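You operate a simulated robot arm through the tools that you are given. There is no shell and no other tool. Be economical: measure what you need, move in short steps, check, and stop when the job is done.

You run a simulated robot arm. Do the job below in one go: nothing can be reset, and whatever is moved stays where it is left.

JOB
Load the turntable: orange cap in the red cup, black nut in the blue cup.
Fine: bring each cup to the arrow to load it; end with the blue cup there.

Only the result counts: the job must be done as asked and must still hold three seconds after the hand-in. Knocking over, shifting, dropping, spilling or breaking anything else fails it. A push-on lid holds only when it is set on centred and level and pressed home; a screw cap is set on level and turned clockwise until tight.

ROBOT AND FRAMES
A 6-joint arm with a two-finger parallel gripper, fixed in place. Base frame: the origin is at the foot of the arm, x ahead of it, y to its left, z up; the work surface is at about z = 0. Units: m, degrees, N and s.
With the tool pointing down near the work surface it reaches from about 0.14 to 0.58 m from the base axis. Its first joint turns from -66.0 to 66.0 degrees. Payload 2.1 kg.
The tool frame sits at the grasp point between the pads (the TCP): z along the fingers, y along the line on which they close. The tips reach 0.03 m beyond it. The gripper opens to 0.094 m. The fingers are 0.028 m wide and 0.01 m thick; the gripper's body (0.05 by 0.096 m) begins 0.055 m behind the TCP.
Orientation is that of the tool frame in the base frame, as a unit quaternion [w, x, y, z]. With the fingers straight down and closing along the base's y, the tool's x points along the base's -x, its y along +y and its z along -z.

CONTROLS
- The arm moves only by the tool drive_tool. Its argument "commands" is a list that holds one entry, the list of rows, each a list of 7 numbers: the shift along the tool's x, y, z in units of 50 mm (1.0 is 50 mm), then the turn, a rotation vector about the tool's x, y, z in units of 6 degrees (1.0 is 6 degrees), then the opening, from 0 (shut) to 1 (fully open). In form: [[[dx, dy, dz, ax, ay, az, jaw], ...]]. A call has 1 to 20 rows; each row shifts and turns the commanded pose from where the row before left it, along the tool's axes as they then stand. A call with a number of a shift or a turn outside -1 to 1 is refused whole. A row lasts 0.2 s, in which the tool goes at most 0.05 m and 8.6 degrees; a call with a longer step from one row to the next is refused whole, and so is a gripper value outside its range. Where a pose cannot be reached the arm comes as near as it can. A force on the tool above 70 N (or 10 N above the force at the start of the call, whichever is more), or a blocked arm, ends the call early, and 0.2 s more pass. Each finger travels about 0.072 m/s and halts on what it meets, pressing with about 38 N; the grip force reading is that of the motor and also rises with nothing between the fingers. The clock runs only during rows and for 0.2 s after the last one: add rows that do not move to give the fingers time. The reply holds the time, the measured pose of the TCP, the force on the tool along the base axes, the opening and the grip force, in the units named above and with some noise.
- Cameras (640 x 400 px; columns grow to the right, rows downward): "scene" is fixed at [0.0712, -0.3806, 0.4969]; the picture's right is [0.64, -0.77, 0.00], its down [-0.35, -0.29, -0.89] and it looks along [0.68, 0.57, -0.46] (base axes); focal length 214 px, centre (320, 200). "wrist" rides on the gripper at [-0.037, 0, -0.058] in the tool frame; the picture's right is [0.00, -1.00, 0.00], its down [0.97, 0.00, -0.24] and it looks along [0.24, 0.00, 0.97] (tool axes); focal length 218 px, centre (320, 200).
- capture(camera): a new picture of that camera. No time passes.
- pixel_to_xyz(camera, pixels): there is no depth. For up to 12 entries [column, row, z] of the newest picture of that camera ("zoom" is the newest enlarged one), the place [x, y] in the base frame at which the ray of that pixel passes the height z, good to about 0.003 m. No time passes.
- close_up(camera, box): a new picture of the part [left, top, right, bottom] of that camera's present view, enlarged. No time passes.
- finish_job(): hands the job in; it is judged then, once.

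Go step by step. Measure first, check grasps and placings, and put right what went wrong. The budget is 80 turns and 38 pictures, counting those below and the enlarged ones. Unless the task says otherwise, let go and move clear before handing in, and close with one line.

The tools are called after "Emit:" as name(argument=value, ...) on one line, values as JSON. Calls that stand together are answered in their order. drive_tool: Moves the arm, as the interface text tells. Its arguments: {"type":"object","properties":{"commands":{"type":"array","items":{"type":"array","items":{"type":"array","items":{"type":"number"}}}}},"required":["commands"]} The other tools are called the same way: capture (camera) takes a picture; pixel_to_xyz (camera, pixels) gives the place at which the rays of pixels pass given heights; close_up (camera, box) takes an enlarged picture of a part of a camera's view; finish_job () hands the job in.

At the start:

```text
time_s: 0.0
position: [0.2761, -0.0731, 0.4507]
orientation: [0.001, 0.0, 1.0, 0.001]
ft_force: [-0.2, 0.4, -1.0]
width: 0.094
grip_force: 0.1
```

scene: 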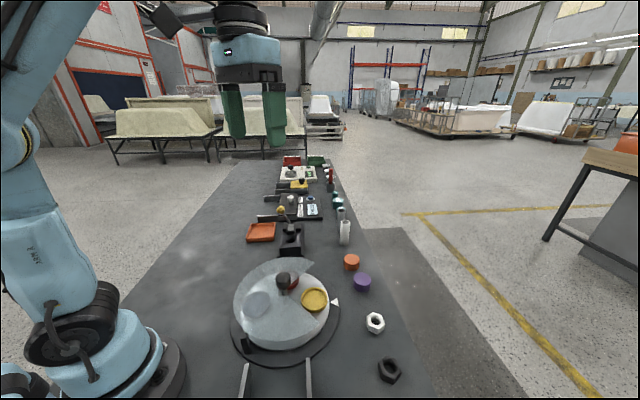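
wrist: 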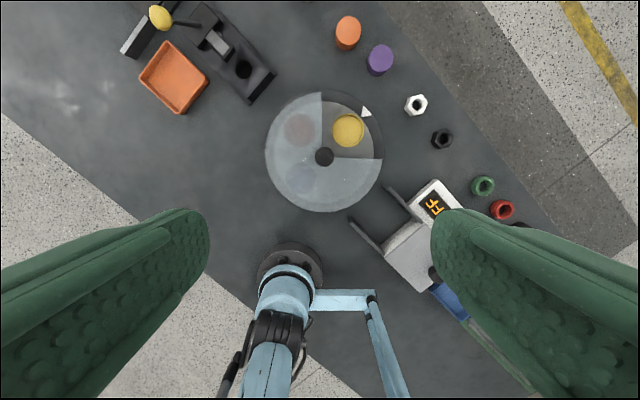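

The wrist picture shows a turntable around (323,152) with a clear cover, the yellow cup in the open sector by the arrow (365,112), and faint red (300,127) and blue (300,178) cups under the cover. I'll enlarge both views.

Emit:
close_up(camera="wrist", box=[250, 80, 410, 220])

Emit:
close_up(camera="scene", box=[220, 230, 420, 390])

Emit:
pixel_to_xyz(camera="wrist", pixels=[[323, 156, 0.06], [323, 156, 0.1], [348, 130, 0.05], [365, 112, 0.02], [300, 127, 0.05], [300, 178, 0.05], [348, 27, 0.03], [442, 139, 0.02], [323, 152, 0.04], [416, 105, 0.02], [380, 60, 0.03]])

```text
2.86 times, centred on (330, 150) of wrist
```

zoom: 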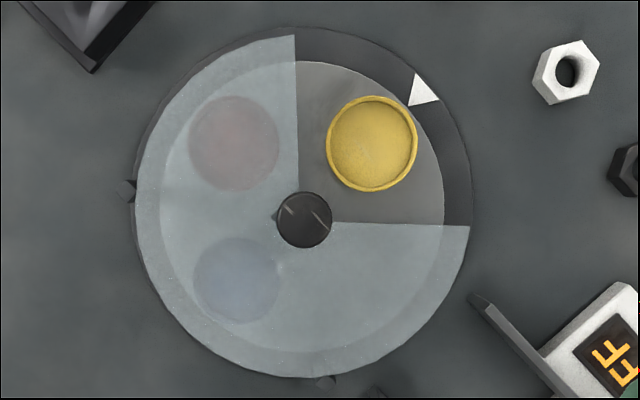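

```text
2.50 times, centred on (320, 310) of scene
```

zoom: 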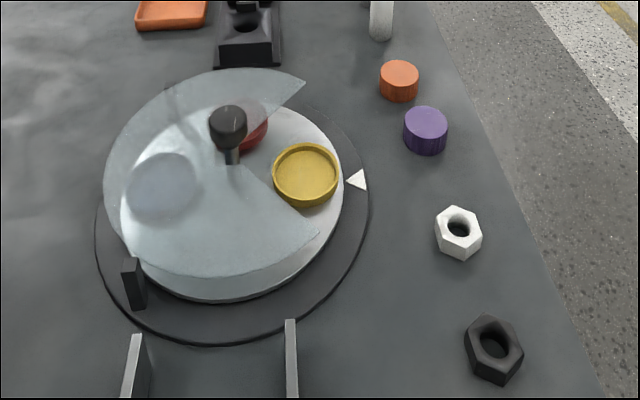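

```text
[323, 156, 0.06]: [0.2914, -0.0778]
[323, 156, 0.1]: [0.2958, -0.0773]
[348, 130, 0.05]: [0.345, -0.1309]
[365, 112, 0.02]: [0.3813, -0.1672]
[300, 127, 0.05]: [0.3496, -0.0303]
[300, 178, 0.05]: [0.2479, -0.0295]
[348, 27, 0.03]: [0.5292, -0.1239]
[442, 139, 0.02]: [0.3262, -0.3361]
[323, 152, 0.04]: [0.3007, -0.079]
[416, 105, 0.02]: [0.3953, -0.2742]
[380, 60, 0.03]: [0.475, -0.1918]
```

The cover looks fixed on posts with a knob on the shaft, so the knob likely turns the disc. I'll triangulate the heights from the two views.

Emit:
pixel_to_xyz(camera="wrist", pixels=[[324.4, 157, 0.06], [324.4, 157, 0.1], [324.4, 157, 0.14], [348.2, 130.4, 0.04], [348.2, 130.4, 0.08], [300, 130, 0.04], [301, 178.4, 0.04], [348, 30, 0.03], [442, 139, 0.02], [366, 112, 0.0], [334.2, 157, 0.12], [314.6, 157, 0.12]])

Emit:
pixel_to_xyz(camera="scene", pixels=[[283.2, 276, 0.06], [283.2, 276, 0.1], [283.2, 276, 0.14], [314.5, 299, 0.04], [314.5, 299, 0.08], [334.5, 301.5, 0.0], [334.5, 301.5, 0.02], [351.5, 256, 0.04], [351.5, 256, 0.02], [389, 366, 0.02], [389, 366, 0.04]])

Emit:
close_up(camera="scene", box=[225, 250, 345, 325])

```text
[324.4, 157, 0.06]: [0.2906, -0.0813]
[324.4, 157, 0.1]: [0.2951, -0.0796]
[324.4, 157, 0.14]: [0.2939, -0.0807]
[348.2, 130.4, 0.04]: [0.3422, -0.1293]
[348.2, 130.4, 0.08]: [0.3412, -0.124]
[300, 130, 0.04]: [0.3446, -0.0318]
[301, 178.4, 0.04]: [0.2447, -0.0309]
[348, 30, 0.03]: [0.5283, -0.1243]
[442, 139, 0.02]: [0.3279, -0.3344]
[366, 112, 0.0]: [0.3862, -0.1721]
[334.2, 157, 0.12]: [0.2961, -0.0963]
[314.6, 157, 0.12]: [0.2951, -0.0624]
```

```text
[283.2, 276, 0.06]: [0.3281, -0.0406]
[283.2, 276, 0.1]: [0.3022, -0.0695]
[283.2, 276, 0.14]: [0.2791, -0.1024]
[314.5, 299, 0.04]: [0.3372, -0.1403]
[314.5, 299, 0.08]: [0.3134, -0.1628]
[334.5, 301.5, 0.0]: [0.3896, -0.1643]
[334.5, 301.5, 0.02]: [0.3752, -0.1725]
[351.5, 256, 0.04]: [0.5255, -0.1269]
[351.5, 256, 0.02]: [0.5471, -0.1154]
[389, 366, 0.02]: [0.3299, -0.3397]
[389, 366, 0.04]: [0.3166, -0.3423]
```

```text
5.33 times, centred on (285, 288) of scene
```

zoom: 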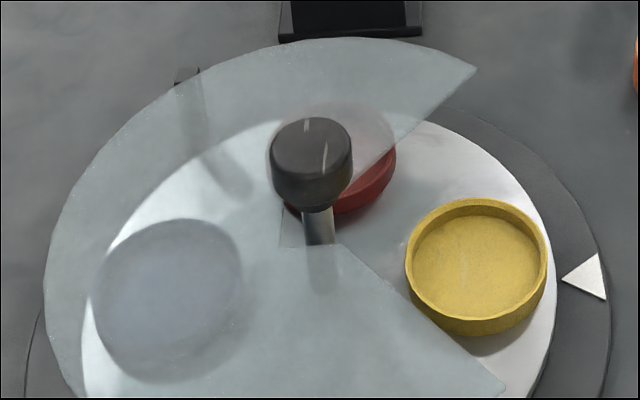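

The knob's top comes out near (0.295,-0.080, ~0.11), and the cups sit 90° apart (yellow -46°, red +44°, blue 136°), so 90° clockwise brings red to the arrow. Now the heights of the knob underside and the cover.

Emit:
pixel_to_xyz(camera="zoom", pixels=[[313, 145, 0.11], [313, 145, 0.12], [315, 200, 0.08], [315, 200, 0.09], [315, 200, 0.1], [320, 245, 0.06], [320, 245, 0.07], [320, 245, 0.08], [270, 150, 0.11], [353, 150, 0.11], [475, 225, 0.03], [475, 225, 0.04]])

Emit:
pixel_to_xyz(camera="wrist", pixels=[[321, 92, 0.07], [382, 159, 0.07], [321, 212, 0.07], [265, 155, 0.07], [348, 18, 0.03], [348, 45, 0.03], [335, 30, 0.03], [362, 30, 0.03], [430, 139, 0.02], [454, 139, 0.02], [442, 128, 0.02], [442, 151, 0.02]])

```text
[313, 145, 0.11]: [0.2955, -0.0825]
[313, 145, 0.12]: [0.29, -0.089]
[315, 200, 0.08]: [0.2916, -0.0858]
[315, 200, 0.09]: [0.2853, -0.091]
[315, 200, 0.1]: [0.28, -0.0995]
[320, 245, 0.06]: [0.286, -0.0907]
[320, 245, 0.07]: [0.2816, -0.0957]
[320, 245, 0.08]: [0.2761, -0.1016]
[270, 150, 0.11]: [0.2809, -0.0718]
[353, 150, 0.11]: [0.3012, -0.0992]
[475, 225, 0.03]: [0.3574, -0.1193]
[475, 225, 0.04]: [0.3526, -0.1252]
```

```text
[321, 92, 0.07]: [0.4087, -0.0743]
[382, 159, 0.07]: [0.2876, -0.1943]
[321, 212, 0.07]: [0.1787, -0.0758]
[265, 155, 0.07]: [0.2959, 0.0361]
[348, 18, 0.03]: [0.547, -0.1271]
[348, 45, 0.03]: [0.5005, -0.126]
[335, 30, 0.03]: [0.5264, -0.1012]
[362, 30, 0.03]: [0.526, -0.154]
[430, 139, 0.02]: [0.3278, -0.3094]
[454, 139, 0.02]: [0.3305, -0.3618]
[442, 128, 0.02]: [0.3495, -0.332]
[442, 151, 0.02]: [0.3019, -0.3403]
```

The knob spans about z 0.09–0.11, the cover is near 0.06 and the cup rims near 0.04. I'll move over the knob with a -45° pre-turn, stopping above it to check.

Emit:
drive_tool(commands=[[[-0.38, -0.14, 0.5, 0, 0, 0, 1], [0, 0, 0.6, 0, 0, -0.9375, 1], [0, 0, 0.6, 0, 0, -0.9375, 1], [0, 0, 0.6, 0, 0, -0.9375, 1], [0, 0, 0.6, 0, 0, -0.9375, 1], [0, 0, 0.6, 0, 0, -0.9375, 1], [0, 0, 0.6, 0, 0, -0.9375, 1], [0, 0, 0.6, 0, 0, -0.9375, 1], [0, 0, 0.3, 0, 0, -0.9375, 1], [0, 0, 0, 0, 0, 0, 1]]])

Emit:
capture(camera="wrist")

```text
time_s: 2.2
position: [0.2955, -0.0807, 0.2008]
orientation: [0.0, -0.383, 0.924, 0.0]
ft_force: [-0.4, -0.1, 0.8]
width: 0.0938
grip_force: 0.1
```

```text
32 pictures are left
```

wrist: 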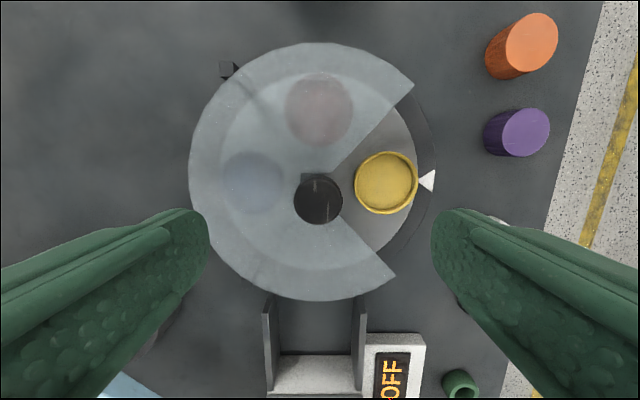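

The knob's top shows at (319,197), centred between the fingers; I'll check its place at z 0.11.

Emit:
pixel_to_xyz(camera="wrist", pixels=[[319, 198, 0.11], [386, 182, 0.04], [320, 109, 0.04], [253, 182, 0.04]])

```text
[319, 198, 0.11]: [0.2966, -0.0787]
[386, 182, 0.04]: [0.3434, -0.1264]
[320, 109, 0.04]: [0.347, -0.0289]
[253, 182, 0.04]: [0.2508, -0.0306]
```

The knob is within 2 mm of the tool axis. I'll descend to z≈0.109 and close.

Emit:
drive_tool(commands=[[[0, 0, 0.6, 0, 0, 0, 1], [0, 0, 0.6, 0, 0, 0, 1], [0, 0, 0.6, 0, 0, 0, 1], [0, 0, 0, 0, 0, 0, 1], [0, 0, 0, 0, 0, 0, 0.6], [0, 0, 0, 0, 0, 0, 0.3], [0, 0, 0, 0, 0, 0, 0.25], [0, 0, 0, 0, 0, 0, 0.25], [0, 0, 0, 0, 0, 0, 0.25]]])

```text
time_s: 4.2
position: [0.2944, -0.0805, 0.1118]
orientation: [0.0, -0.381, 0.924, -0.001]
ft_force: [1.8, 0.2, -9.0]
width: 0.0357
grip_force: 45.7
```

The knob is gripped at 0.036 m. Turning 90° clockwise.

Emit:
drive_tool(commands=[[[0, 0, 0, 0, 0, 1, 0.25], [0, 0, 0, 0, 0, 1, 0.25], [0, 0, 0, 0, 0, 1, 0.25], [0, 0, 0, 0, 0, 1, 0.25], [0, 0, 0, 0, 0, 1, 0.25], [0, 0, 0, 0, 0, 1, 0.25], [0, 0, 0, 0, 0, 1, 0.25], [0, 0, 0, 0, 0, 1, 0.25], [0, 0, 0, 0, 0, 1, 0.25], [0, 0, 0, 0, 0, 1, 0.25], [0, 0, 0, 0, 0, 1, 0.25], [0, 0, 0, 0, 0, 1, 0.25], [0, 0, 0, 0, 0, 1, 0.25], [0, 0, 0, 0, 0, 1, 0.25], [0, 0, 0, 0, 0, 1, 0.25], [0, 0, 0, 0, 0, 0, 0.25]]])

Emit:
capture(camera="scene")

```text
time_s: 7.6
position: [0.2937, -0.082, 0.1114]
orientation: [0.002, 0.385, 0.923, -0.003]
ft_force: [11.6, -34.3, 17.2]
width: 0.0358
grip_force: 45.1
```

```text
31 pictures are left
```

scene: 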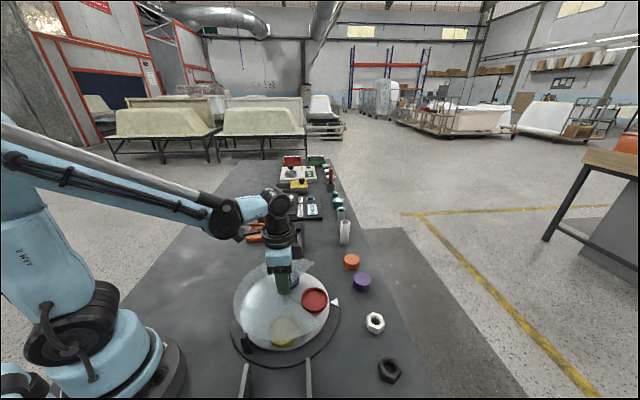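

Red now sits beside the arrow (315,299). I'll let go, rise, and check the alignment.

Emit:
drive_tool(commands=[[[0, 0, 0, 0, 0, 0, 0.45], [0, 0, 0, 0, 0, 0, 0.7], [0, 0, 0, 0, 0, 0, 0.9], [0, 0, -0.6, 0, 0, 0, 0.9], [0, 0, -0.9, 0, 0, 0, 0.9], [0, 0, -0.9, 0, 0, 0, 0.9], [0, 0, -0.6, 0, 0, 0, 0.9], [0, 0, 0, 0, 0, 0, 0.9]]])

Emit:
capture(camera="wrist")

Emit:
close_up(camera="scene", box=[225, 240, 405, 390])

```text
time_s: 9.4
position: [0.2944, -0.081, 0.2606]
orientation: [0.001, 0.383, 0.924, 0.0]
ft_force: [-0.7, -0.1, -0.5]
width: 0.0845
grip_force: 0.1
```

```text
30 pictures are left
```

wrist: 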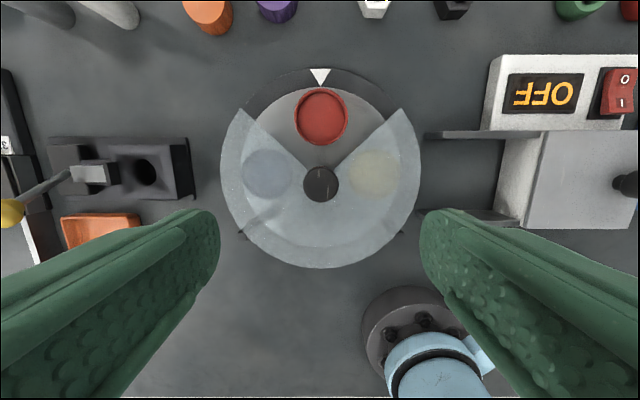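

```text
2.67 times, centred on (315, 315) of scene
```

zoom: 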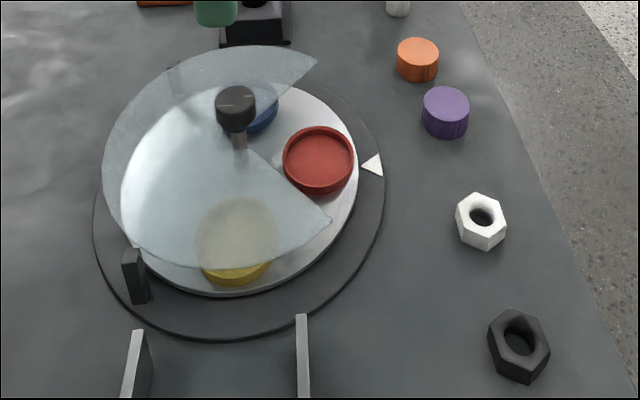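

Red is in line with the arrow (both at column 320). The finger closing line is now tangential, good for placing, so I keep it and go over the orange cap.

Emit:
drive_tool(commands=[[[-0.66, 0.452, 0.2, 0, 0, 0, 0.9], [-0.66, 0.452, 0.2, 0, 0, 0, 0.9], [-0.66, 0.452, 0.2, 0, 0, 0, 0.9], [-0.66, 0.452, 0.2, 0, 0, 0, 0.9], [-0.66, 0.452, 0.2, 0, 0, 0, 0.9], [-0.66, 0.452, 0.2, 0, 0, 0, 0.9], [0, 0, 0, 0, 0, 0, 0.7], [0, 0, 0, 0, 0, 0, 0.7]]])

Emit:
capture(camera="wrist")

Emit:
close_up(camera="scene", box=[325, 245, 385, 295])

```text
time_s: 11.2
position: [0.5299, -0.1232, 0.2]
orientation: [0.0, 0.383, 0.924, 0.001]
ft_force: [0.0, 0.1, 0.0]
width: 0.0659
grip_force: 0.1
```

```text
28 pictures are left
```

wrist: 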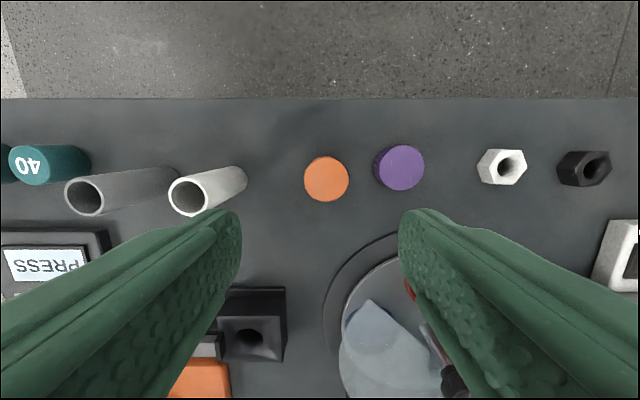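

```text
8.00 times, centred on (355, 270) of scene
```

zoom: 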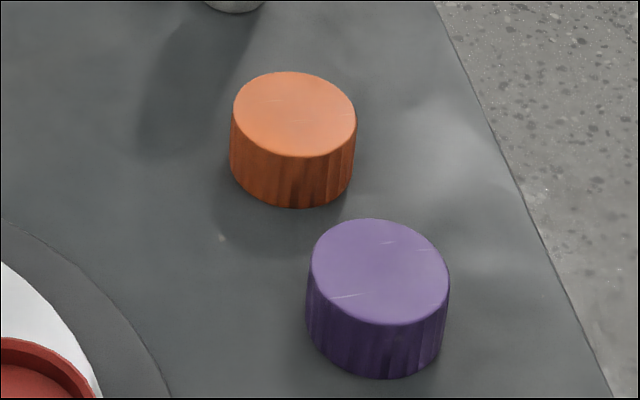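

The orange cap's top is at (327,179) in the wrist view and (294,114) in the enlarged one; I'll triangulate.

Emit:
pixel_to_xyz(camera="wrist", pixels=[[327, 179, 0.02], [327, 179, 0.025], [327, 179, 0.03], [304, 179, 0.025], [349, 179, 0.025], [399, 167, 0.03]])

Emit:
pixel_to_xyz(camera="zoom", pixels=[[294, 114, 0.02], [294, 114, 0.025], [294, 114, 0.03], [294, 208, 0], [294, 157, 0.02], [294, 157, 0.025], [294, 157, 0.03], [380, 270, 0.03]])

```text
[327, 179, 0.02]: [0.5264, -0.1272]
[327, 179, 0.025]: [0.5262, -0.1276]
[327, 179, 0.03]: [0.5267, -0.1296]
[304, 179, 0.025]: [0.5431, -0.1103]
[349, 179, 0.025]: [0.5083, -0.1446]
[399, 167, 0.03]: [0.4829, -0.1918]
```

```text
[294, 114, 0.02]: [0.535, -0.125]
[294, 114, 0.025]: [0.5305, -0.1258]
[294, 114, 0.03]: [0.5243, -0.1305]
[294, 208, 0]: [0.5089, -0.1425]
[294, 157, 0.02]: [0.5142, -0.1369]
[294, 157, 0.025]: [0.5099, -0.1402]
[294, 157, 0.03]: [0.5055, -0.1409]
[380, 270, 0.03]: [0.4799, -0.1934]
```

The cap is centred at (0.526,-0.128), about 0.049 m wide and 0.028 high. I'll descend to TCP z 0.044 and close on its upper half.

Emit:
drive_tool(commands=[[[-0.02, -0.13, 0.6, 0, 0, 0, 0.7], [0, 0, 0.8, 0, 0, 0, 0.7], [0, 0, 0.8, 0, 0, 0, 0.7], [0, 0, 0.6, 0, 0, 0, 0.7], [0, 0, 0.32, 0, 0, 0, 0.7], [0, 0, 0, 0, 0, 0, 0.7], [0, 0, 0, 0, 0, 0, 0.55], [0, 0, 0, 0, 0, 0, 0.4], [0, 0, 0, 0, 0, 0, 0.4], [0, 0, 0, 0, 0, 0, 0.4]]])

Emit:
capture(camera="scene")

```text
time_s: 13.4
position: [0.5275, -0.1307, 0.0436]
orientation: [0.0, 0.383, 0.924, 0.0]
ft_force: [0.1, 0.0, 0.3]
width: 0.0486
grip_force: 38.2
```

```text
26 pictures are left
```

scene: 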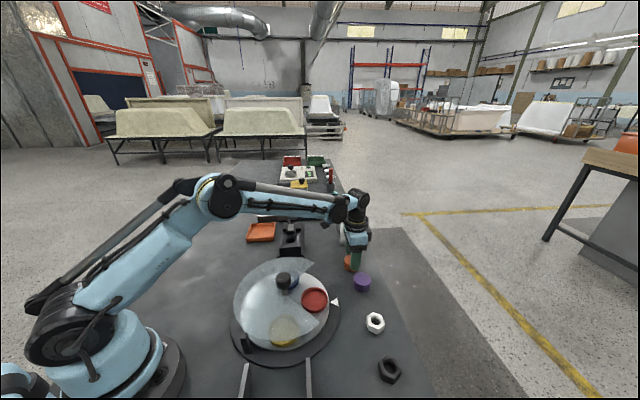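

The cap is gripped at 0.0486 m. I'll lift and carry it above the red cup at (0.343,-0.129), staying high.

Emit:
drive_tool(commands=[[[0, 0, -0.4, 0, 0, 0, 0.4], [0, 0, -0.8, 0, 0, 0, 0.4], [0, 0, -0.8, 0, 0, 0, 0.4], [0, 0, -0.6, 0, 0, 0, 0.4], [0.524, -0.514, 0, 0, 0, 0, 0.4], [0.524, -0.514, 0, 0, 0, 0, 0.4], [0.524, -0.514, 0, 0, 0, 0, 0.4], [0.524, -0.514, 0, 0, 0, 0, 0.4], [0.524, -0.514, 0, 0, 0, 0, 0.4], [0, 0, 0, 0, 0, 0, 0.4], [0, 0, 0, 0, 0, 0, 0.4]]])

Emit:
capture(camera="wrist")

Emit:
close_up(camera="scene", box=[235, 220, 395, 340])

```text
time_s: 15.8
position: [0.3434, -0.1306, 0.1715]
orientation: [0.0, 0.383, 0.924, -0.001]
ft_force: [-1.0, 0.0, -0.1]
width: 0.0482
grip_force: 38.0
```

```text
25 pictures are left
```

wrist: 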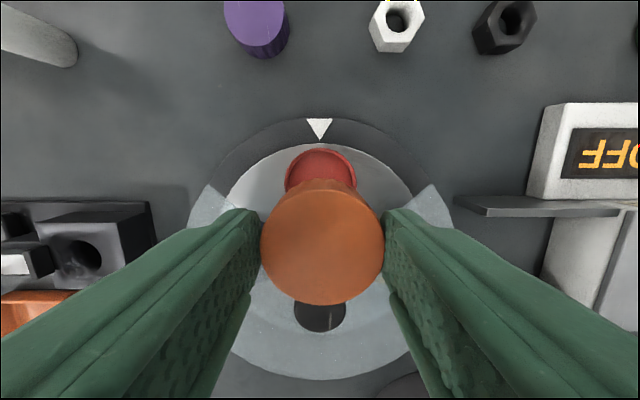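

```text
3.33 times, centred on (315, 280) of scene
```

zoom: 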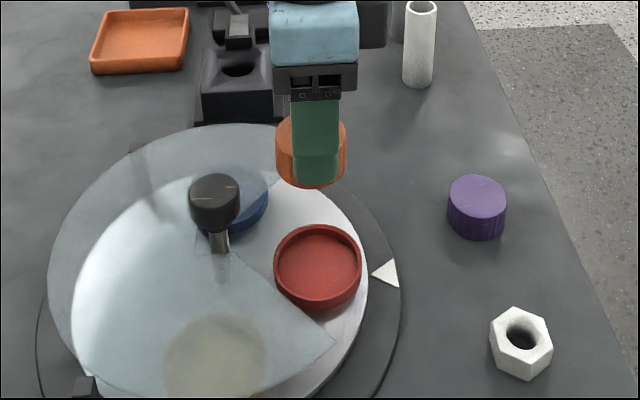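

The cap hangs between the pads at (322,247) and the red cup's rim is at (317,263) in the enlarged view; checking both positions.

Emit:
pixel_to_xyz(camera="wrist", pixels=[[322, 244, 0.156], [320, 184, 0.04]])

Emit:
pixel_to_xyz(camera="zoom", pixels=[[318, 264, 0.03], [318, 264, 0.035], [318, 264, 0.04], [318, 313, 0.025], [318, 313, 0.02], [274, 264, 0.035], [361, 264, 0.035], [318, 300, 0.04]])

```text
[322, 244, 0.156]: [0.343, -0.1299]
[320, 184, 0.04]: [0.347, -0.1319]
```

```text
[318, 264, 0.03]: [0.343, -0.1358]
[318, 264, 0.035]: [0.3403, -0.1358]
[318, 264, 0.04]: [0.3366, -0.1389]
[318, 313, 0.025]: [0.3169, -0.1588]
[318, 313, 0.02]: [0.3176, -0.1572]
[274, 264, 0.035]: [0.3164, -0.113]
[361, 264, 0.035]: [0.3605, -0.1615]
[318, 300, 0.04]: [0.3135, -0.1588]
```

Cup centre is about (0.343,-0.131) with its rim near z 0.03, in line with the cap. I'll go down to TCP z≈0.076 and look.

Emit:
drive_tool(commands=[[[0, 0, 0.6, 0, 0, 0, 0.4], [0, 0, 0.6, 0, 0, 0, 0.4], [0, 0, 0.4, 0, 0, 0, 0.4], [0, 0, 0.3, 0, 0, 0, 0.4], [0, 0, 0, 0, 0, 0, 0.4]]])

Emit:
close_up(camera="scene", box=[265, 255, 365, 325])

```text
time_s: 17.0
position: [0.3432, -0.1269, 0.0778]
orientation: [0.0, 0.383, 0.924, 0.0]
ft_force: [-0.1, -0.1, -1.0]
width: 0.0484
grip_force: 38.1
```

```text
5.71 times, centred on (315, 290) of scene
```

zoom: 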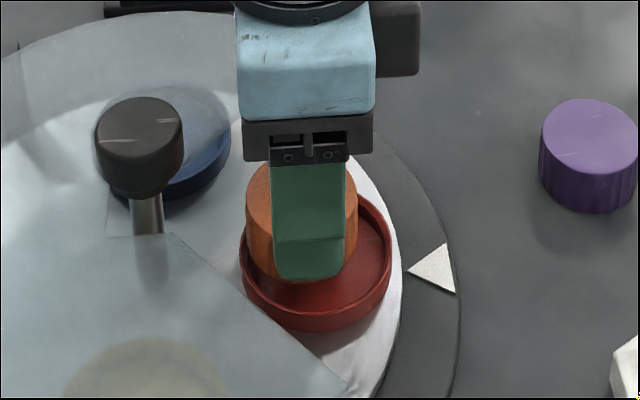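

The cap (columns 246–358, middle 302) sits left of the cup's middle (242–392, 317), by a few mm; I'll quantify.

Emit:
pixel_to_xyz(camera="zoom", pixels=[[242, 250, 0.03], [392, 250, 0.03], [246, 215, 0.055], [358, 215, 0.055], [302, 215, 0.055], [317, 250, 0.03]])

Emit:
capture(camera="wrist")

```text
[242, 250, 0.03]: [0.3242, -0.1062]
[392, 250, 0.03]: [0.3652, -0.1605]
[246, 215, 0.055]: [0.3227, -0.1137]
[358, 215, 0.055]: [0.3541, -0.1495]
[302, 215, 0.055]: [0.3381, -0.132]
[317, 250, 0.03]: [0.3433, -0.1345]
```

```text
22 pictures are left
```

wrist: 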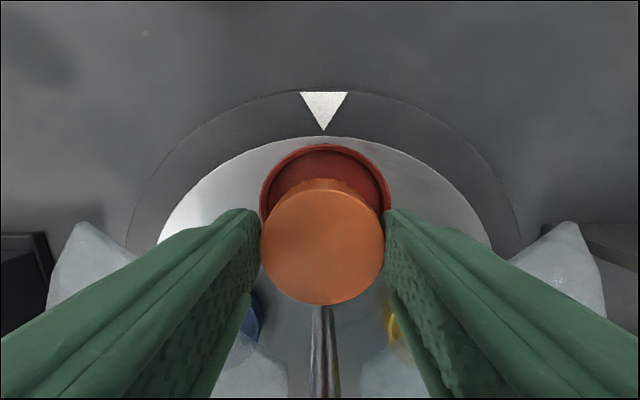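

Tangentially it's fine (322 vs 325 in the wrist view), but it needs about 5 mm outward. I'll correct, then lower gently to about 0.068.

Emit:
drive_tool(commands=[[[-0.1, -0.02, 0, 0, 0, 0, 0.4], [0, 0, 0.1, 0, 0, 0, 0.4], [0, 0, 0.1, 0, 0, 0, 0.4], [0, 0, 0, 0, 0, 0, 0.4]]])

Emit:
close_up(camera="scene", box=[265, 255, 365, 325])

```text
time_s: 18.0
position: [0.3467, -0.1313, 0.0695]
orientation: [-0.001, 0.384, 0.923, -0.001]
ft_force: [-0.2, 0.2, -0.8]
width: 0.0485
grip_force: 38.1
```

```text
5.71 times, centred on (315, 290) of scene
```

zoom: 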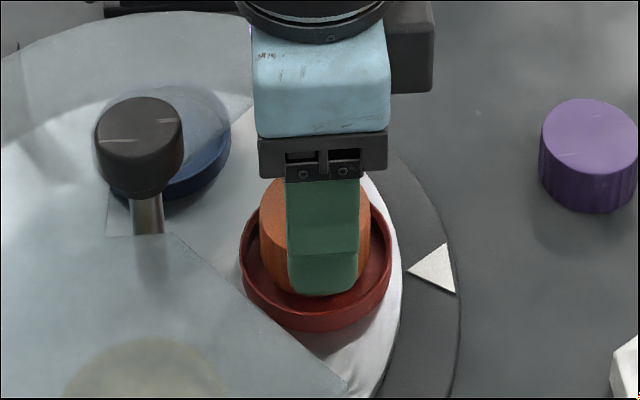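

Now centred in the cup (cap 260–370, cup 240–392). Lowering 5 mm more in small steps, watching the force.

Emit:
drive_tool(commands=[[[0, 0, 0.05, 0, 0, 0, 0.4], [0, 0, 0.05, 0, 0, 0, 0.4], [0, 0, 0, 0, 0, 0, 0.4]]])

```text
time_s: 18.8
position: [0.3472, -0.1311, 0.0632]
orientation: [0.0, 0.383, 0.924, 0.0]
ft_force: [-0.5, 0.1, -0.8]
width: 0.0487
grip_force: 37.9
```

No contact yet; 2 mm more.

Emit:
drive_tool(commands=[[[0, 0, 0.04, 0, 0, 0, 0.4], [0, 0, 0, 0, 0, 0, 0.4]]])

Emit:
close_up(camera="scene", box=[285, 265, 345, 315])

```text
time_s: 19.4
position: [0.3467, -0.1318, 0.0625]
orientation: [0.0, 0.383, 0.924, 0.0]
ft_force: [0.4, -1.4, 22.8]
width: 0.0483
grip_force: 38.4
```

```text
8.00 times, centred on (315, 290) of scene
```

zoom: 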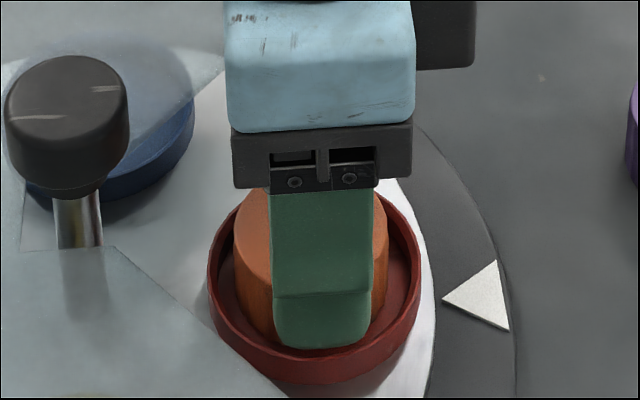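

Contact of about 23 N: the cap sits on the cup floor. I'll ease up 1 mm, open modestly, and rise.

Emit:
drive_tool(commands=[[[0, 0, -0.03, 0, 0, 0, 0.4], [0, 0, 0, 0, 0, 0, 0.57], [0, 0, 0, 0, 0, 0, 0.65], [0, 0, 0, 0, 0, 0, 0.65], [0, 0, -0.3, 0, 0, 0, 0.65], [0, 0, -0.6, 0, 0, 0, 0.65], [0, 0, -0.8, 0, 0, 0, 0.65], [0, 0, -0.8, 0, 0, 0, 0.65], [0, 0, 0, 0, 0, 0, 0.65]]])

Emit:
capture(camera="wrist")

Emit:
close_up(camera="scene", box=[225, 240, 385, 340])

```text
time_s: 21.4
position: [0.3453, -0.1306, 0.1857]
orientation: [0.001, 0.384, 0.923, 0.0]
ft_force: [0.9, -0.1, 0.1]
width: 0.0612
grip_force: 0.1
```

```text
19 pictures are left
```

wrist: 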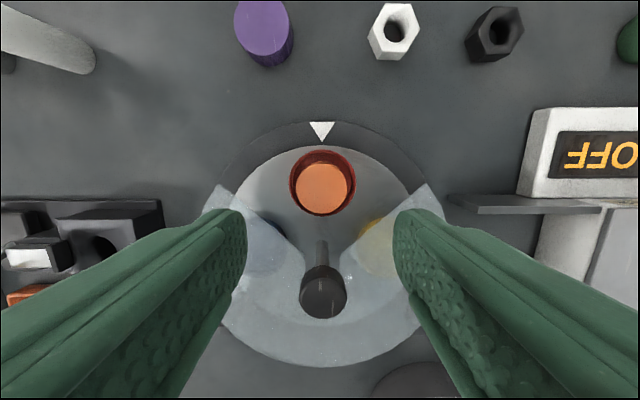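

```text
4.00 times, centred on (305, 290) of scene
```

zoom: 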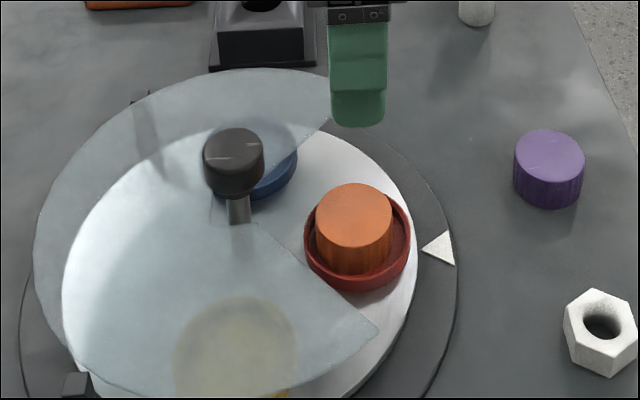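

The orange cap sits flat in the red cup. Before turning, I'll check that its top (~0.047) clears the cover by locating the cover's corner (378,328).

Emit:
pixel_to_xyz(camera="zoom", pixels=[[378, 328, 0.05], [378, 328, 0.06], [378, 328, 0.07], [330, 112, 0.05], [330, 112, 0.06], [330, 112, 0.07], [354, 210, 0.045], [354, 210, 0.05]])

Emit:
pixel_to_xyz(camera="wrist", pixels=[[428, 184, 0.05], [428, 184, 0.06], [428, 184, 0.07], [324, 185, 0.046], [324, 293, 0.11], [216, 185, 0.06], [495, 32, 0.02], [323, 181, 0.03]])

```text
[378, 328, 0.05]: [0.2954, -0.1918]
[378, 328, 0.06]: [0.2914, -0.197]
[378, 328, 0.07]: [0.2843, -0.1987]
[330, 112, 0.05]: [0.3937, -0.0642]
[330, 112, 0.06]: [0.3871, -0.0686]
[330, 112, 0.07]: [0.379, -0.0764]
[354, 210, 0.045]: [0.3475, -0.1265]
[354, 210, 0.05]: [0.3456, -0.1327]
```

```text
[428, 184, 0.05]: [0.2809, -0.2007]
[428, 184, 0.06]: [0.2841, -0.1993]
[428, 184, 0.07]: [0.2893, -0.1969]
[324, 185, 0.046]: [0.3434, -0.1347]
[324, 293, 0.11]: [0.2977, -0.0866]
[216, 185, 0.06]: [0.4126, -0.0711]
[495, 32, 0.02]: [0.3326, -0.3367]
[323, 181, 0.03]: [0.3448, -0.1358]
```

The cover is at about 0.063, so the cap clears it. I'll move over the knob and turn the hand back 90° at height.

Emit:
drive_tool(commands=[[[0.7, 0, 0, 0, 0, 0, 0.9], [0.71, 0, 0, 0, 0, 0, 0.9], [0, 0, 0, 0, 0, -1, 0.9], [0, 0, 0, 0, 0, -1, 0.9], [0, 0, 0, 0, 0, -1, 0.9], [0, 0, 0, 0, 0, -1, 0.9], [0, 0, 0, 0, 0, -1, 0.9], [0, 0, 0, 0, 0, -1, 0.9], [0, 0, 0, 0, 0, -1, 0.9], [0, 0, 0, 0, 0, -1, 0.9], [0, 0, 0, 0, 0, -1, 0.9], [0, 0, 0, 0, 0, -1, 0.9], [0, 0, 0, 0, 0, -1, 0.9], [0, 0, 0, 0, 0, -1, 0.9], [0, 0, 0, 0, 0, -1, 0.9], [0, 0, 0, 0, 0, -1, 0.9], [0, 0, 0, 0, 0, -1, 0.9], [0, 0, 0, 0, 0, 0, 0.9]]])

Emit:
capture(camera="wrist")

```text
time_s: 25.2
position: [0.2961, -0.0821, 0.189]
orientation: [0.0, -0.383, 0.924, 0.0]
ft_force: [-0.3, 0.1, -0.6]
width: 0.0847
grip_force: 0.0
```

```text
17 pictures are left
```

wrist: 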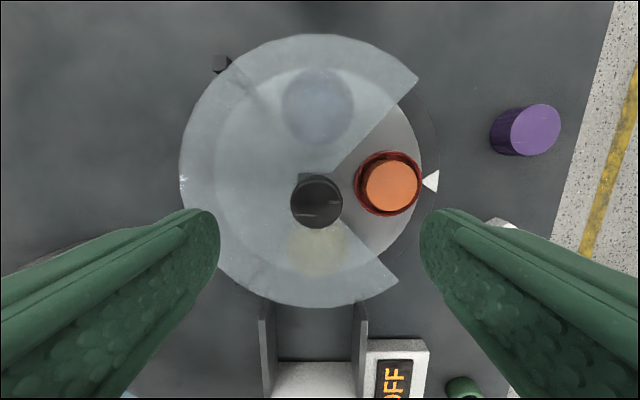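

The knob at (317,201) is within 2 mm of centre. I'll correct, descend to 0.111 and grip.

Emit:
drive_tool(commands=[[[0, 0.035, 0.5, 0, 0, 0, 0.9], [0, 0, 0.6, 0, 0, 0, 0.9], [0, 0, 0.46, 0, 0, 0, 0.9], [0, 0, 0, 0, 0, 0, 0.9], [0, 0, 0, 0, 0, 0, 0.6], [0, 0, 0, 0, 0, 0, 0.3], [0, 0, 0, 0, 0, 0, 0.25], [0, 0, 0, 0, 0, 0, 0.25], [0, 0, 0, 0, 0, 0, 0.25]]])

```text
time_s: 27.2
position: [0.2937, -0.0822, 0.1113]
orientation: [0.0, -0.383, 0.924, 0.001]
ft_force: [-12.9, 13.7, -7.0]
width: 0.0359
grip_force: 44.5
```

Gripped at 0.036 m. Turning 90° clockwise.

Emit:
drive_tool(commands=[[[0, 0, 0, 0, 0, 1, 0.25], [0, 0, 0, 0, 0, 1, 0.25], [0, 0, 0, 0, 0, 1, 0.25], [0, 0, 0, 0, 0, 1, 0.25], [0, 0, 0, 0, 0, 1, 0.25], [0, 0, 0, 0, 0, 1, 0.25], [0, 0, 0, 0, 0, 1, 0.25], [0, 0, 0, 0, 0, 1, 0.25], [0, 0, 0, 0, 0, 1, 0.25], [0, 0, 0, 0, 0, 1, 0.25], [0, 0, 0, 0, 0, 1, 0.25], [0, 0, 0, 0, 0, 1, 0.25], [0, 0, 0, 0, 0, 1, 0.25], [0, 0, 0, 0, 0, 1, 0.25], [0, 0, 0, 0, 0, 1, 0.25], [0, 0, 0, 0, 0, 0, 0.25]]])

```text
time_s: 30.6
position: [0.2934, -0.082, 0.1103]
orientation: [-0.001, 0.384, 0.923, -0.003]
ft_force: [-26.5, -20.4, 43.0]
width: 0.0357
grip_force: 45.5
```

Turn completed. Releasing and rising to check.

Emit:
drive_tool(commands=[[[0, 0, 0, 0, 0, 0, 0.45], [0, 0, 0, 0, 0, 0, 0.7], [0, 0, 0, 0, 0, 0, 0.9], [0, 0, -0.6, 0, 0, 0, 0.9], [0, 0, -0.9, 0, 0, 0, 0.9], [0, 0, -0.9, 0, 0, 0, 0.9], [0, 0, -0.6, 0, 0, 0, 0.9], [0, 0, 0, 0, 0, 0, 0.9]]])

Emit:
capture(camera="wrist")

Emit:
close_up(camera="scene", box=[225, 265, 425, 390])

```text
time_s: 32.4
position: [0.2971, -0.079, 0.2625]
orientation: [0.0, 0.383, 0.924, 0.0]
ft_force: [0.5, 0.1, 0.2]
width: 0.0845
grip_force: 0.0
```

```text
16 pictures are left
```

wrist: 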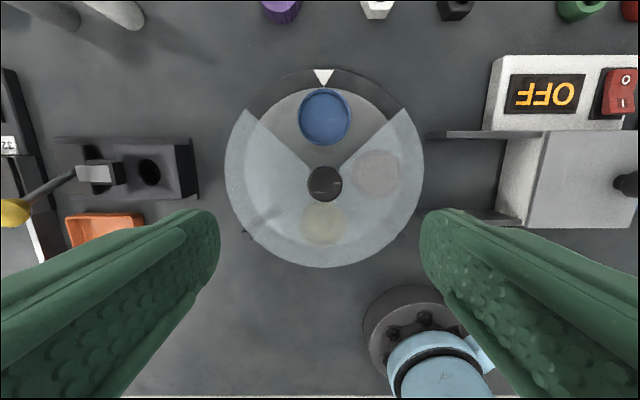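

```text
3.20 times, centred on (325, 328) of scene
```

zoom: 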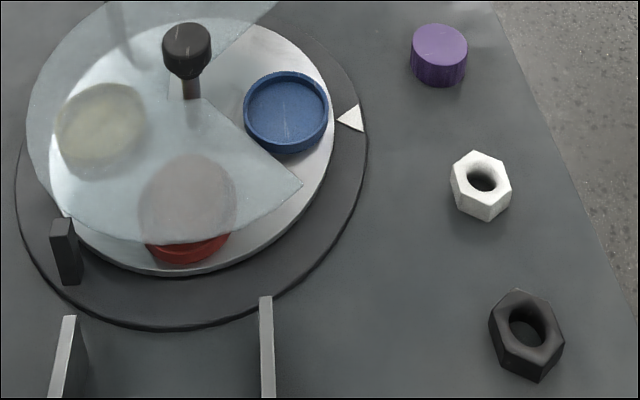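

Blue is in line with the arrow (325 vs 323). Now I'll go over the black nut at about (0.33,-0.336).

Emit:
drive_tool(commands=[[[-0.586, -0.453, 0.17, 0, 0, 0, 0.9], [-0.586, -0.453, 0.17, 0, 0, 0, 0.9], [-0.586, -0.453, 0.17, 0, 0, 0, 0.9], [-0.586, -0.453, 0.17, 0, 0, 0, 0.9], [-0.586, -0.453, 0.17, 0, 0, 0, 0.9], [-0.586, -0.453, 0.17, 0, 0, 0, 0.9], [-0.586, -0.453, 0.17, 0, 0, 0, 0.9], [0, 0, 0, 0, 0, 0, 0.9]]])

Emit:
capture(camera="wrist")

Emit:
close_up(camera="scene", box=[350, 340, 430, 390])

```text
time_s: 34.2
position: [0.3272, -0.338, 0.1997]
orientation: [0.001, 0.382, 0.924, 0.0]
ft_force: [0.0, -0.8, -0.1]
width: 0.0845
grip_force: 0.0
```

```text
14 pictures are left
```

wrist: 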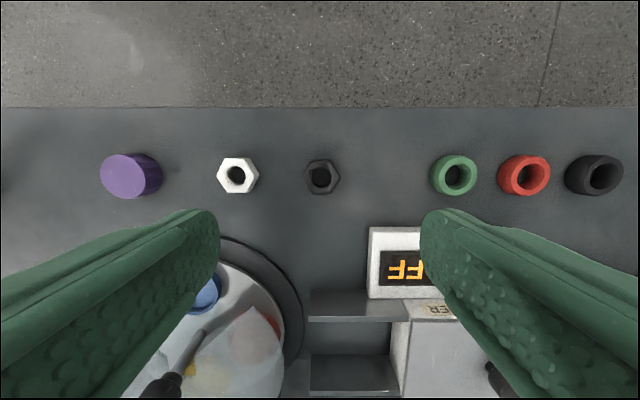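

```text
8.00 times, centred on (390, 365) of scene
```

zoom: 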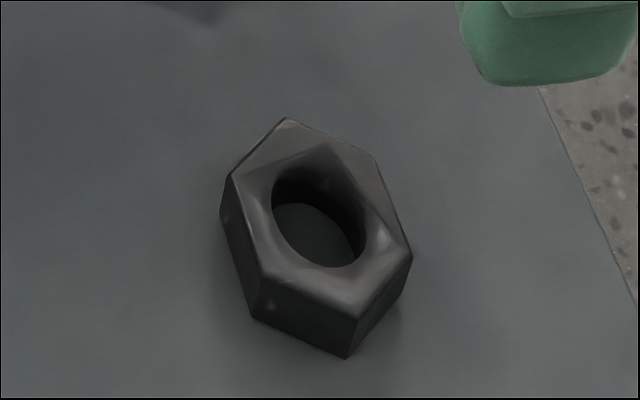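

Need a closer look at the nut's orientation in the wrist view.

Emit:
close_up(camera="wrist", box=[290, 152, 354, 202])

Emit:
pixel_to_xyz(camera="scene", pixels=[[389, 366, 0.02]])

```text
8.00 times, centred on (322, 177) of wrist
```

zoom: 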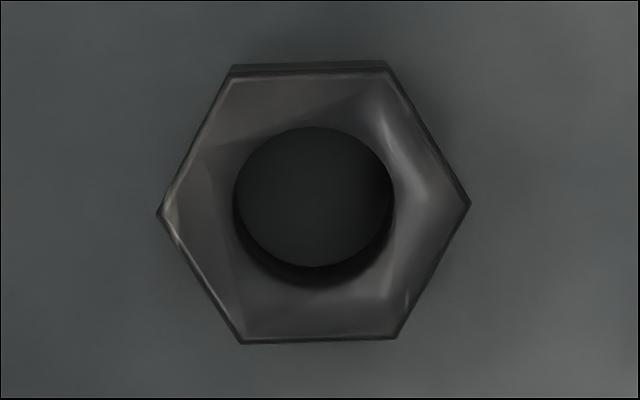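

```text
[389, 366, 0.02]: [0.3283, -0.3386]
```

The nut's flats face up/down in this view, so the closing line must turn about 31° counter-clockwise (tool z −31°) to meet a pair of flats. Measuring the centre and height.

Emit:
pixel_to_xyz(camera="zoom", pixels=[[314, 207, 0.015], [314, 207, 0.02], [314, 207, 0.025], [157, 212, 0.02], [470, 204, 0.02]])

Emit:
pixel_to_xyz(camera="scene", pixels=[[390, 365, 0.02], [390, 365, 0.015], [390, 365, 0.025], [394.5, 379, 0.015], [394.5, 379, 0.02], [394.5, 379, 0.025], [393, 384, 0]])

```text
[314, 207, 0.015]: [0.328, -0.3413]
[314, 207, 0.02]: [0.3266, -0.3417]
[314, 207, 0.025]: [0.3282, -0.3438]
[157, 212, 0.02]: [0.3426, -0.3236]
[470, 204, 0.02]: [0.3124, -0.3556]
```

```text
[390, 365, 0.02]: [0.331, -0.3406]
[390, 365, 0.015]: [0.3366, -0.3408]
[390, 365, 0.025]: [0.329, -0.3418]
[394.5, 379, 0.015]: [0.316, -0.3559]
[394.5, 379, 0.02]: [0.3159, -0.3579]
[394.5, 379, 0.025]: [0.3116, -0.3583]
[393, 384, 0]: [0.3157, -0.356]
```

Nut centre (0.327,-0.342), about 0.037 across flats and ~0.022 high. I'll shift, turn −31°, descend to 0.042 and close.

Emit:
drive_tool(commands=[[[-0.057, -0.057, 0.3, 0, 0, 0, 0.7], [0, 0, 0.4, 0, 0, -0.861, 0.7], [0, 0, 0.4, 0, 0, -0.861, 0.7], [0, 0, 0.4, 0, 0, -0.861, 0.7], [0, 0, 0.4, 0, 0, -0.861, 0.7], [0, 0, 0.4, 0, 0, -0.861, 0.7], [0, 0, 0.4, 0, 0, -0.861, 0.7], [0, 0, 0.3, 0, 0, 0, 0.7], [0, 0, 0.16, 0, 0, 0, 0.7], [0, 0, 0, 0, 0, 0, 0.7]]])

Emit:
capture(camera="wrist")

```text
time_s: 36.4
position: [0.3273, -0.3419, 0.0417]
orientation: [0.0, 0.122, 0.993, 0.0]
ft_force: [-0.8, 0.6, -0.9]
width: 0.0659
grip_force: 0.1
```

```text
11 pictures are left
```

wrist: 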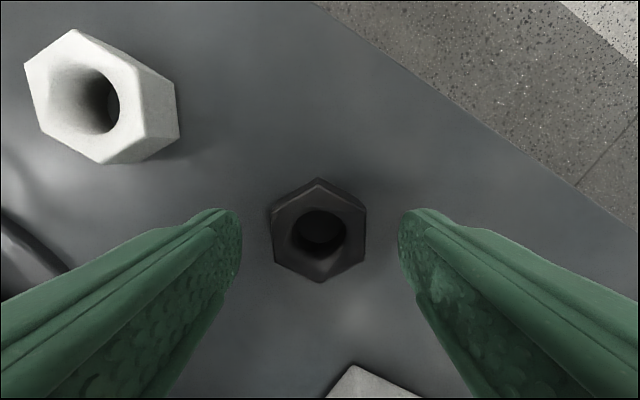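

The flats are parallel to the pads. I'll nudge 2 mm toward the nut's centre, close, and lift.

Emit:
drive_tool(commands=[[[-0.04, 0, 0, 0, 0, 0, 0.7], [0, 0, 0, 0, 0, 0, 0.5], [0, 0, 0, 0, 0, 0, 0.3], [0, 0, 0, 0, 0, 0, 0.3], [0, 0, 0, 0, 0, 0, 0.3], [0, 0, 0, 0, 0, 0, 0.3]]])

```text
time_s: 37.8
position: [0.3283, -0.3422, 0.0422]
orientation: [0.0, 0.122, 0.993, 0.0]
ft_force: [0.3, 0.4, 0.1]
width: 0.0366
grip_force: 38.0
```

Nut gripped at 0.0366 m (across flats). Lifting, turning back +31°, and carrying it above the blue cup.

Emit:
drive_tool(commands=[[[0, 0, -0.4, 0, 0, 0, 0.3], [0, 0, -0.7, 0, 0, 0, 0.3], [0, 0, -0.8, 0, 0, 0, 0.3], [0, 0, -0.7, 0, 0, 0, 0.3], [0, 0, 0, 0, 0, 0.861, 0.3], [0, 0, 0, 0, 0, 0.861, 0.3], [0, 0, 0, 0, 0, 0.861, 0.3], [0, 0, 0, 0, 0, 0.861, 0.3], [0, 0, 0, 0, 0, 0.861, 0.3], [0, 0, 0, 0, 0, 0.861, 0.3], [0.544, 0.645, 0, 0, 0, 0, 0.3], [0.544, 0.645, 0, 0, 0, 0, 0.3], [0.544, 0.645, 0, 0, 0, 0, 0.3], [0.544, 0.645, 0, 0, 0, 0, 0.3], [0.544, 0.645, 0, 0, 0, 0, 0.3], [0, 0, 0, 0, 0, 0, 0.3], [0, 0, 0, 0, 0, 0, 0.3]]])

Emit:
capture(camera="wrist")

```text
time_s: 41.4
position: [0.349, -0.1297, 0.1765]
orientation: [0.0, 0.383, 0.924, 0.001]
ft_force: [-0.4, 0.0, -1.8]
width: 0.0367
grip_force: 37.8
```

```text
10 pictures are left
```

wrist: 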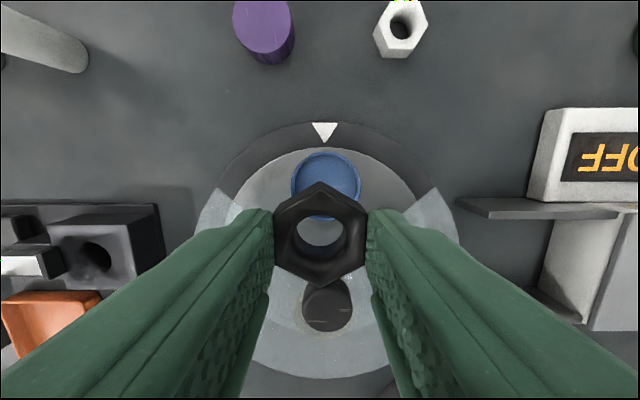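

Nut held level; the cup middle (326) is about 4 mm to the right of the nut (321). I'll correct that and descend to about 0.078.

Emit:
drive_tool(commands=[[[0, -0.08, 0.5, 0, 0, 0, 0.3], [0, 0, 0.6, 0, 0, 0, 0.3], [0, 0, 0.5, 0, 0, 0, 0.3], [0, 0, 0.36, 0, 0, 0, 0.3], [0, 0, 0, 0, 0, 0, 0.3]]])

Emit:
capture(camera="wrist")

Emit:
close_up(camera="scene", box=[265, 255, 365, 325])

```text
time_s: 42.6
position: [0.3437, -0.1336, 0.073]
orientation: [0.0, 0.383, 0.924, 0.001]
ft_force: [-0.1, 0.1, -0.6]
width: 0.0367
grip_force: 38.2
```

```text
9 pictures are left
```

wrist: 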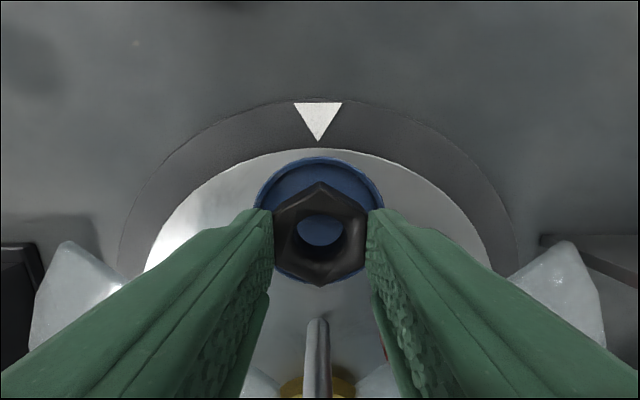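

```text
5.71 times, centred on (315, 290) of scene
```

zoom: 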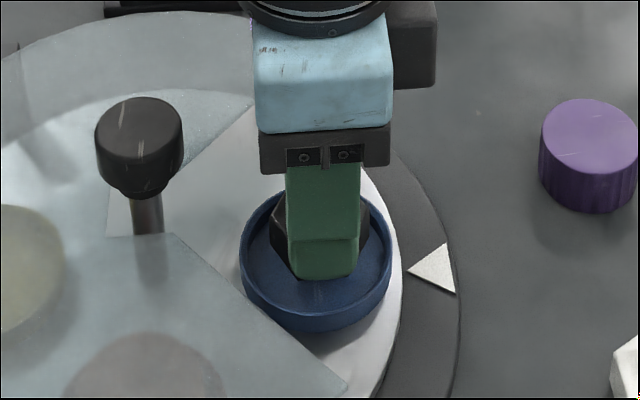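

The nut is centred over the blue cup in both views. Lowering about 10 mm in small steps.

Emit:
drive_tool(commands=[[[0, 0, 0.07, 0, 0, 0, 0.3], [0, 0, 0.07, 0, 0, 0, 0.3], [0, 0, 0.04, 0, 0, 0, 0.3], [0, 0, 0, 0, 0, 0, 0.3]]])

```text
time_s: 43.6
position: [0.3447, -0.1355, 0.0661]
orientation: [0.0, 0.382, 0.924, 0.001]
ft_force: [-0.7, 0.1, 0.1]
width: 0.0366
grip_force: 38.3
```

No contact yet; 4 mm more.

Emit:
drive_tool(commands=[[[0, 0, 0.04, 0, 0, 0, 0.3], [0, 0, 0.04, 0, 0, 0, 0.3], [0, 0, 0, 0, 0, 0, 0.3]]])

```text
time_s: 44.4
position: [0.3456, -0.1359, 0.063]
orientation: [0.0, 0.383, 0.924, 0.0]
ft_force: [-0.2, 0.6, -0.2]
width: 0.0367
grip_force: 38.2
```

Emit:
drive_tool(commands=[[[0, 0, 0.03, 0, 0, 0, 0.3], [0, 0, 0, 0, 0, 0, 0.3]]])

Emit:
close_up(camera="scene", box=[285, 265, 345, 315])

```text
time_s: 45.0
position: [0.3455, -0.1348, 0.0621]
orientation: [0.001, 0.384, 0.923, 0.0]
ft_force: [0.1, 0.5, -0.7]
width: 0.0363
grip_force: 37.9
```

```text
8.00 times, centred on (315, 290) of scene
```

zoom: 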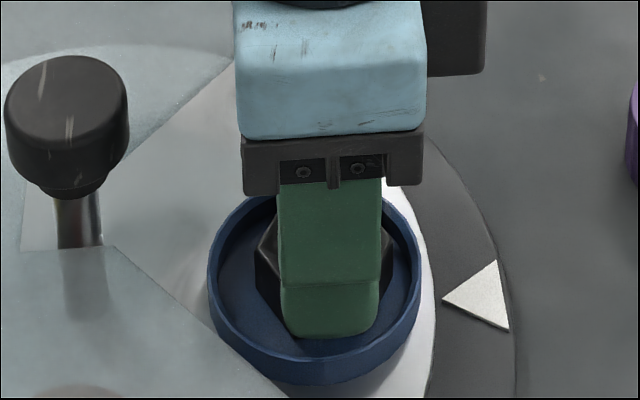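

The nut is about 1–2 mm over the floor. Lower 1.5 mm more, then open only slightly to release, rise 15 mm, and open further.

Emit:
drive_tool(commands=[[[0, 0, 0.03, 0, 0, 0, 0.3], [0, 0, 0, 0, 0, 0, 0.3], [0, 0, 0, 0, 0, 0, 0.42], [0, 0, 0, 0, 0, 0, 0.43], [0, 0, -0.1, 0, 0, 0, 0.43], [0, 0, -0.2, 0, 0, 0, 0.43], [0, 0, -0.3, 0, 0, 0, 0.5], [0, 0, -0.7, 0, 0, 0, 0.6], [0, 0, -0.8, 0, 0, 0, 0.6], [0, 0, -0.8, 0, 0, 0, 0.6], [0, 0, 0, 0, 0, 0, 0.6]]])

Emit:
capture(camera="wrist")

Emit:
close_up(camera="scene", box=[225, 240, 385, 350])

```text
time_s: 47.4
position: [0.3449, -0.1365, 0.204]
orientation: [0.0, 0.384, 0.923, 0.0]
ft_force: [0.3, -0.4, -1.1]
width: 0.0561
grip_force: 0.0
```

```text
6 pictures are left
```

wrist: 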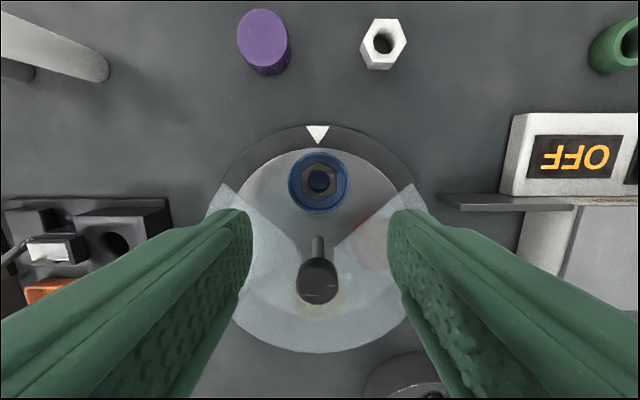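

```text
3.64 times, centred on (305, 295) of scene
```

zoom: 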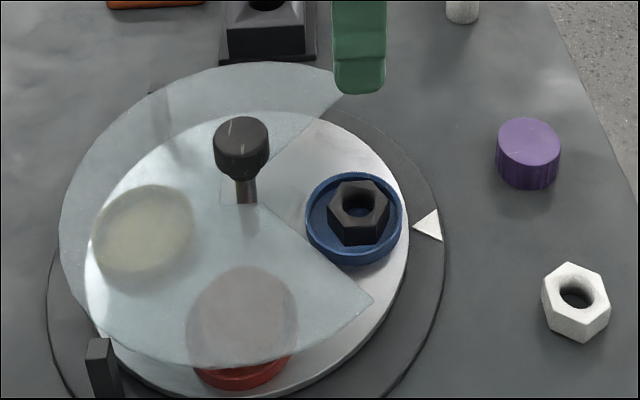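

The nut lies flat in the blue cup (319,182), which is in line with the arrow (317,133). The orange cap stayed in the red cup, and the hand is clear, so I'm handing in.

Emit:
finish_job()

```text
The job is handed in.
```

The turntable is loaded: the orange cap is in the red cup, the black nut is in the blue cup, and the blue cup is at the arrow. I loaded each cup at the arrow and moved the hand clear before handing in. After the last turn the red cup was under the cover, so I couldn't clearly see the cap in it.
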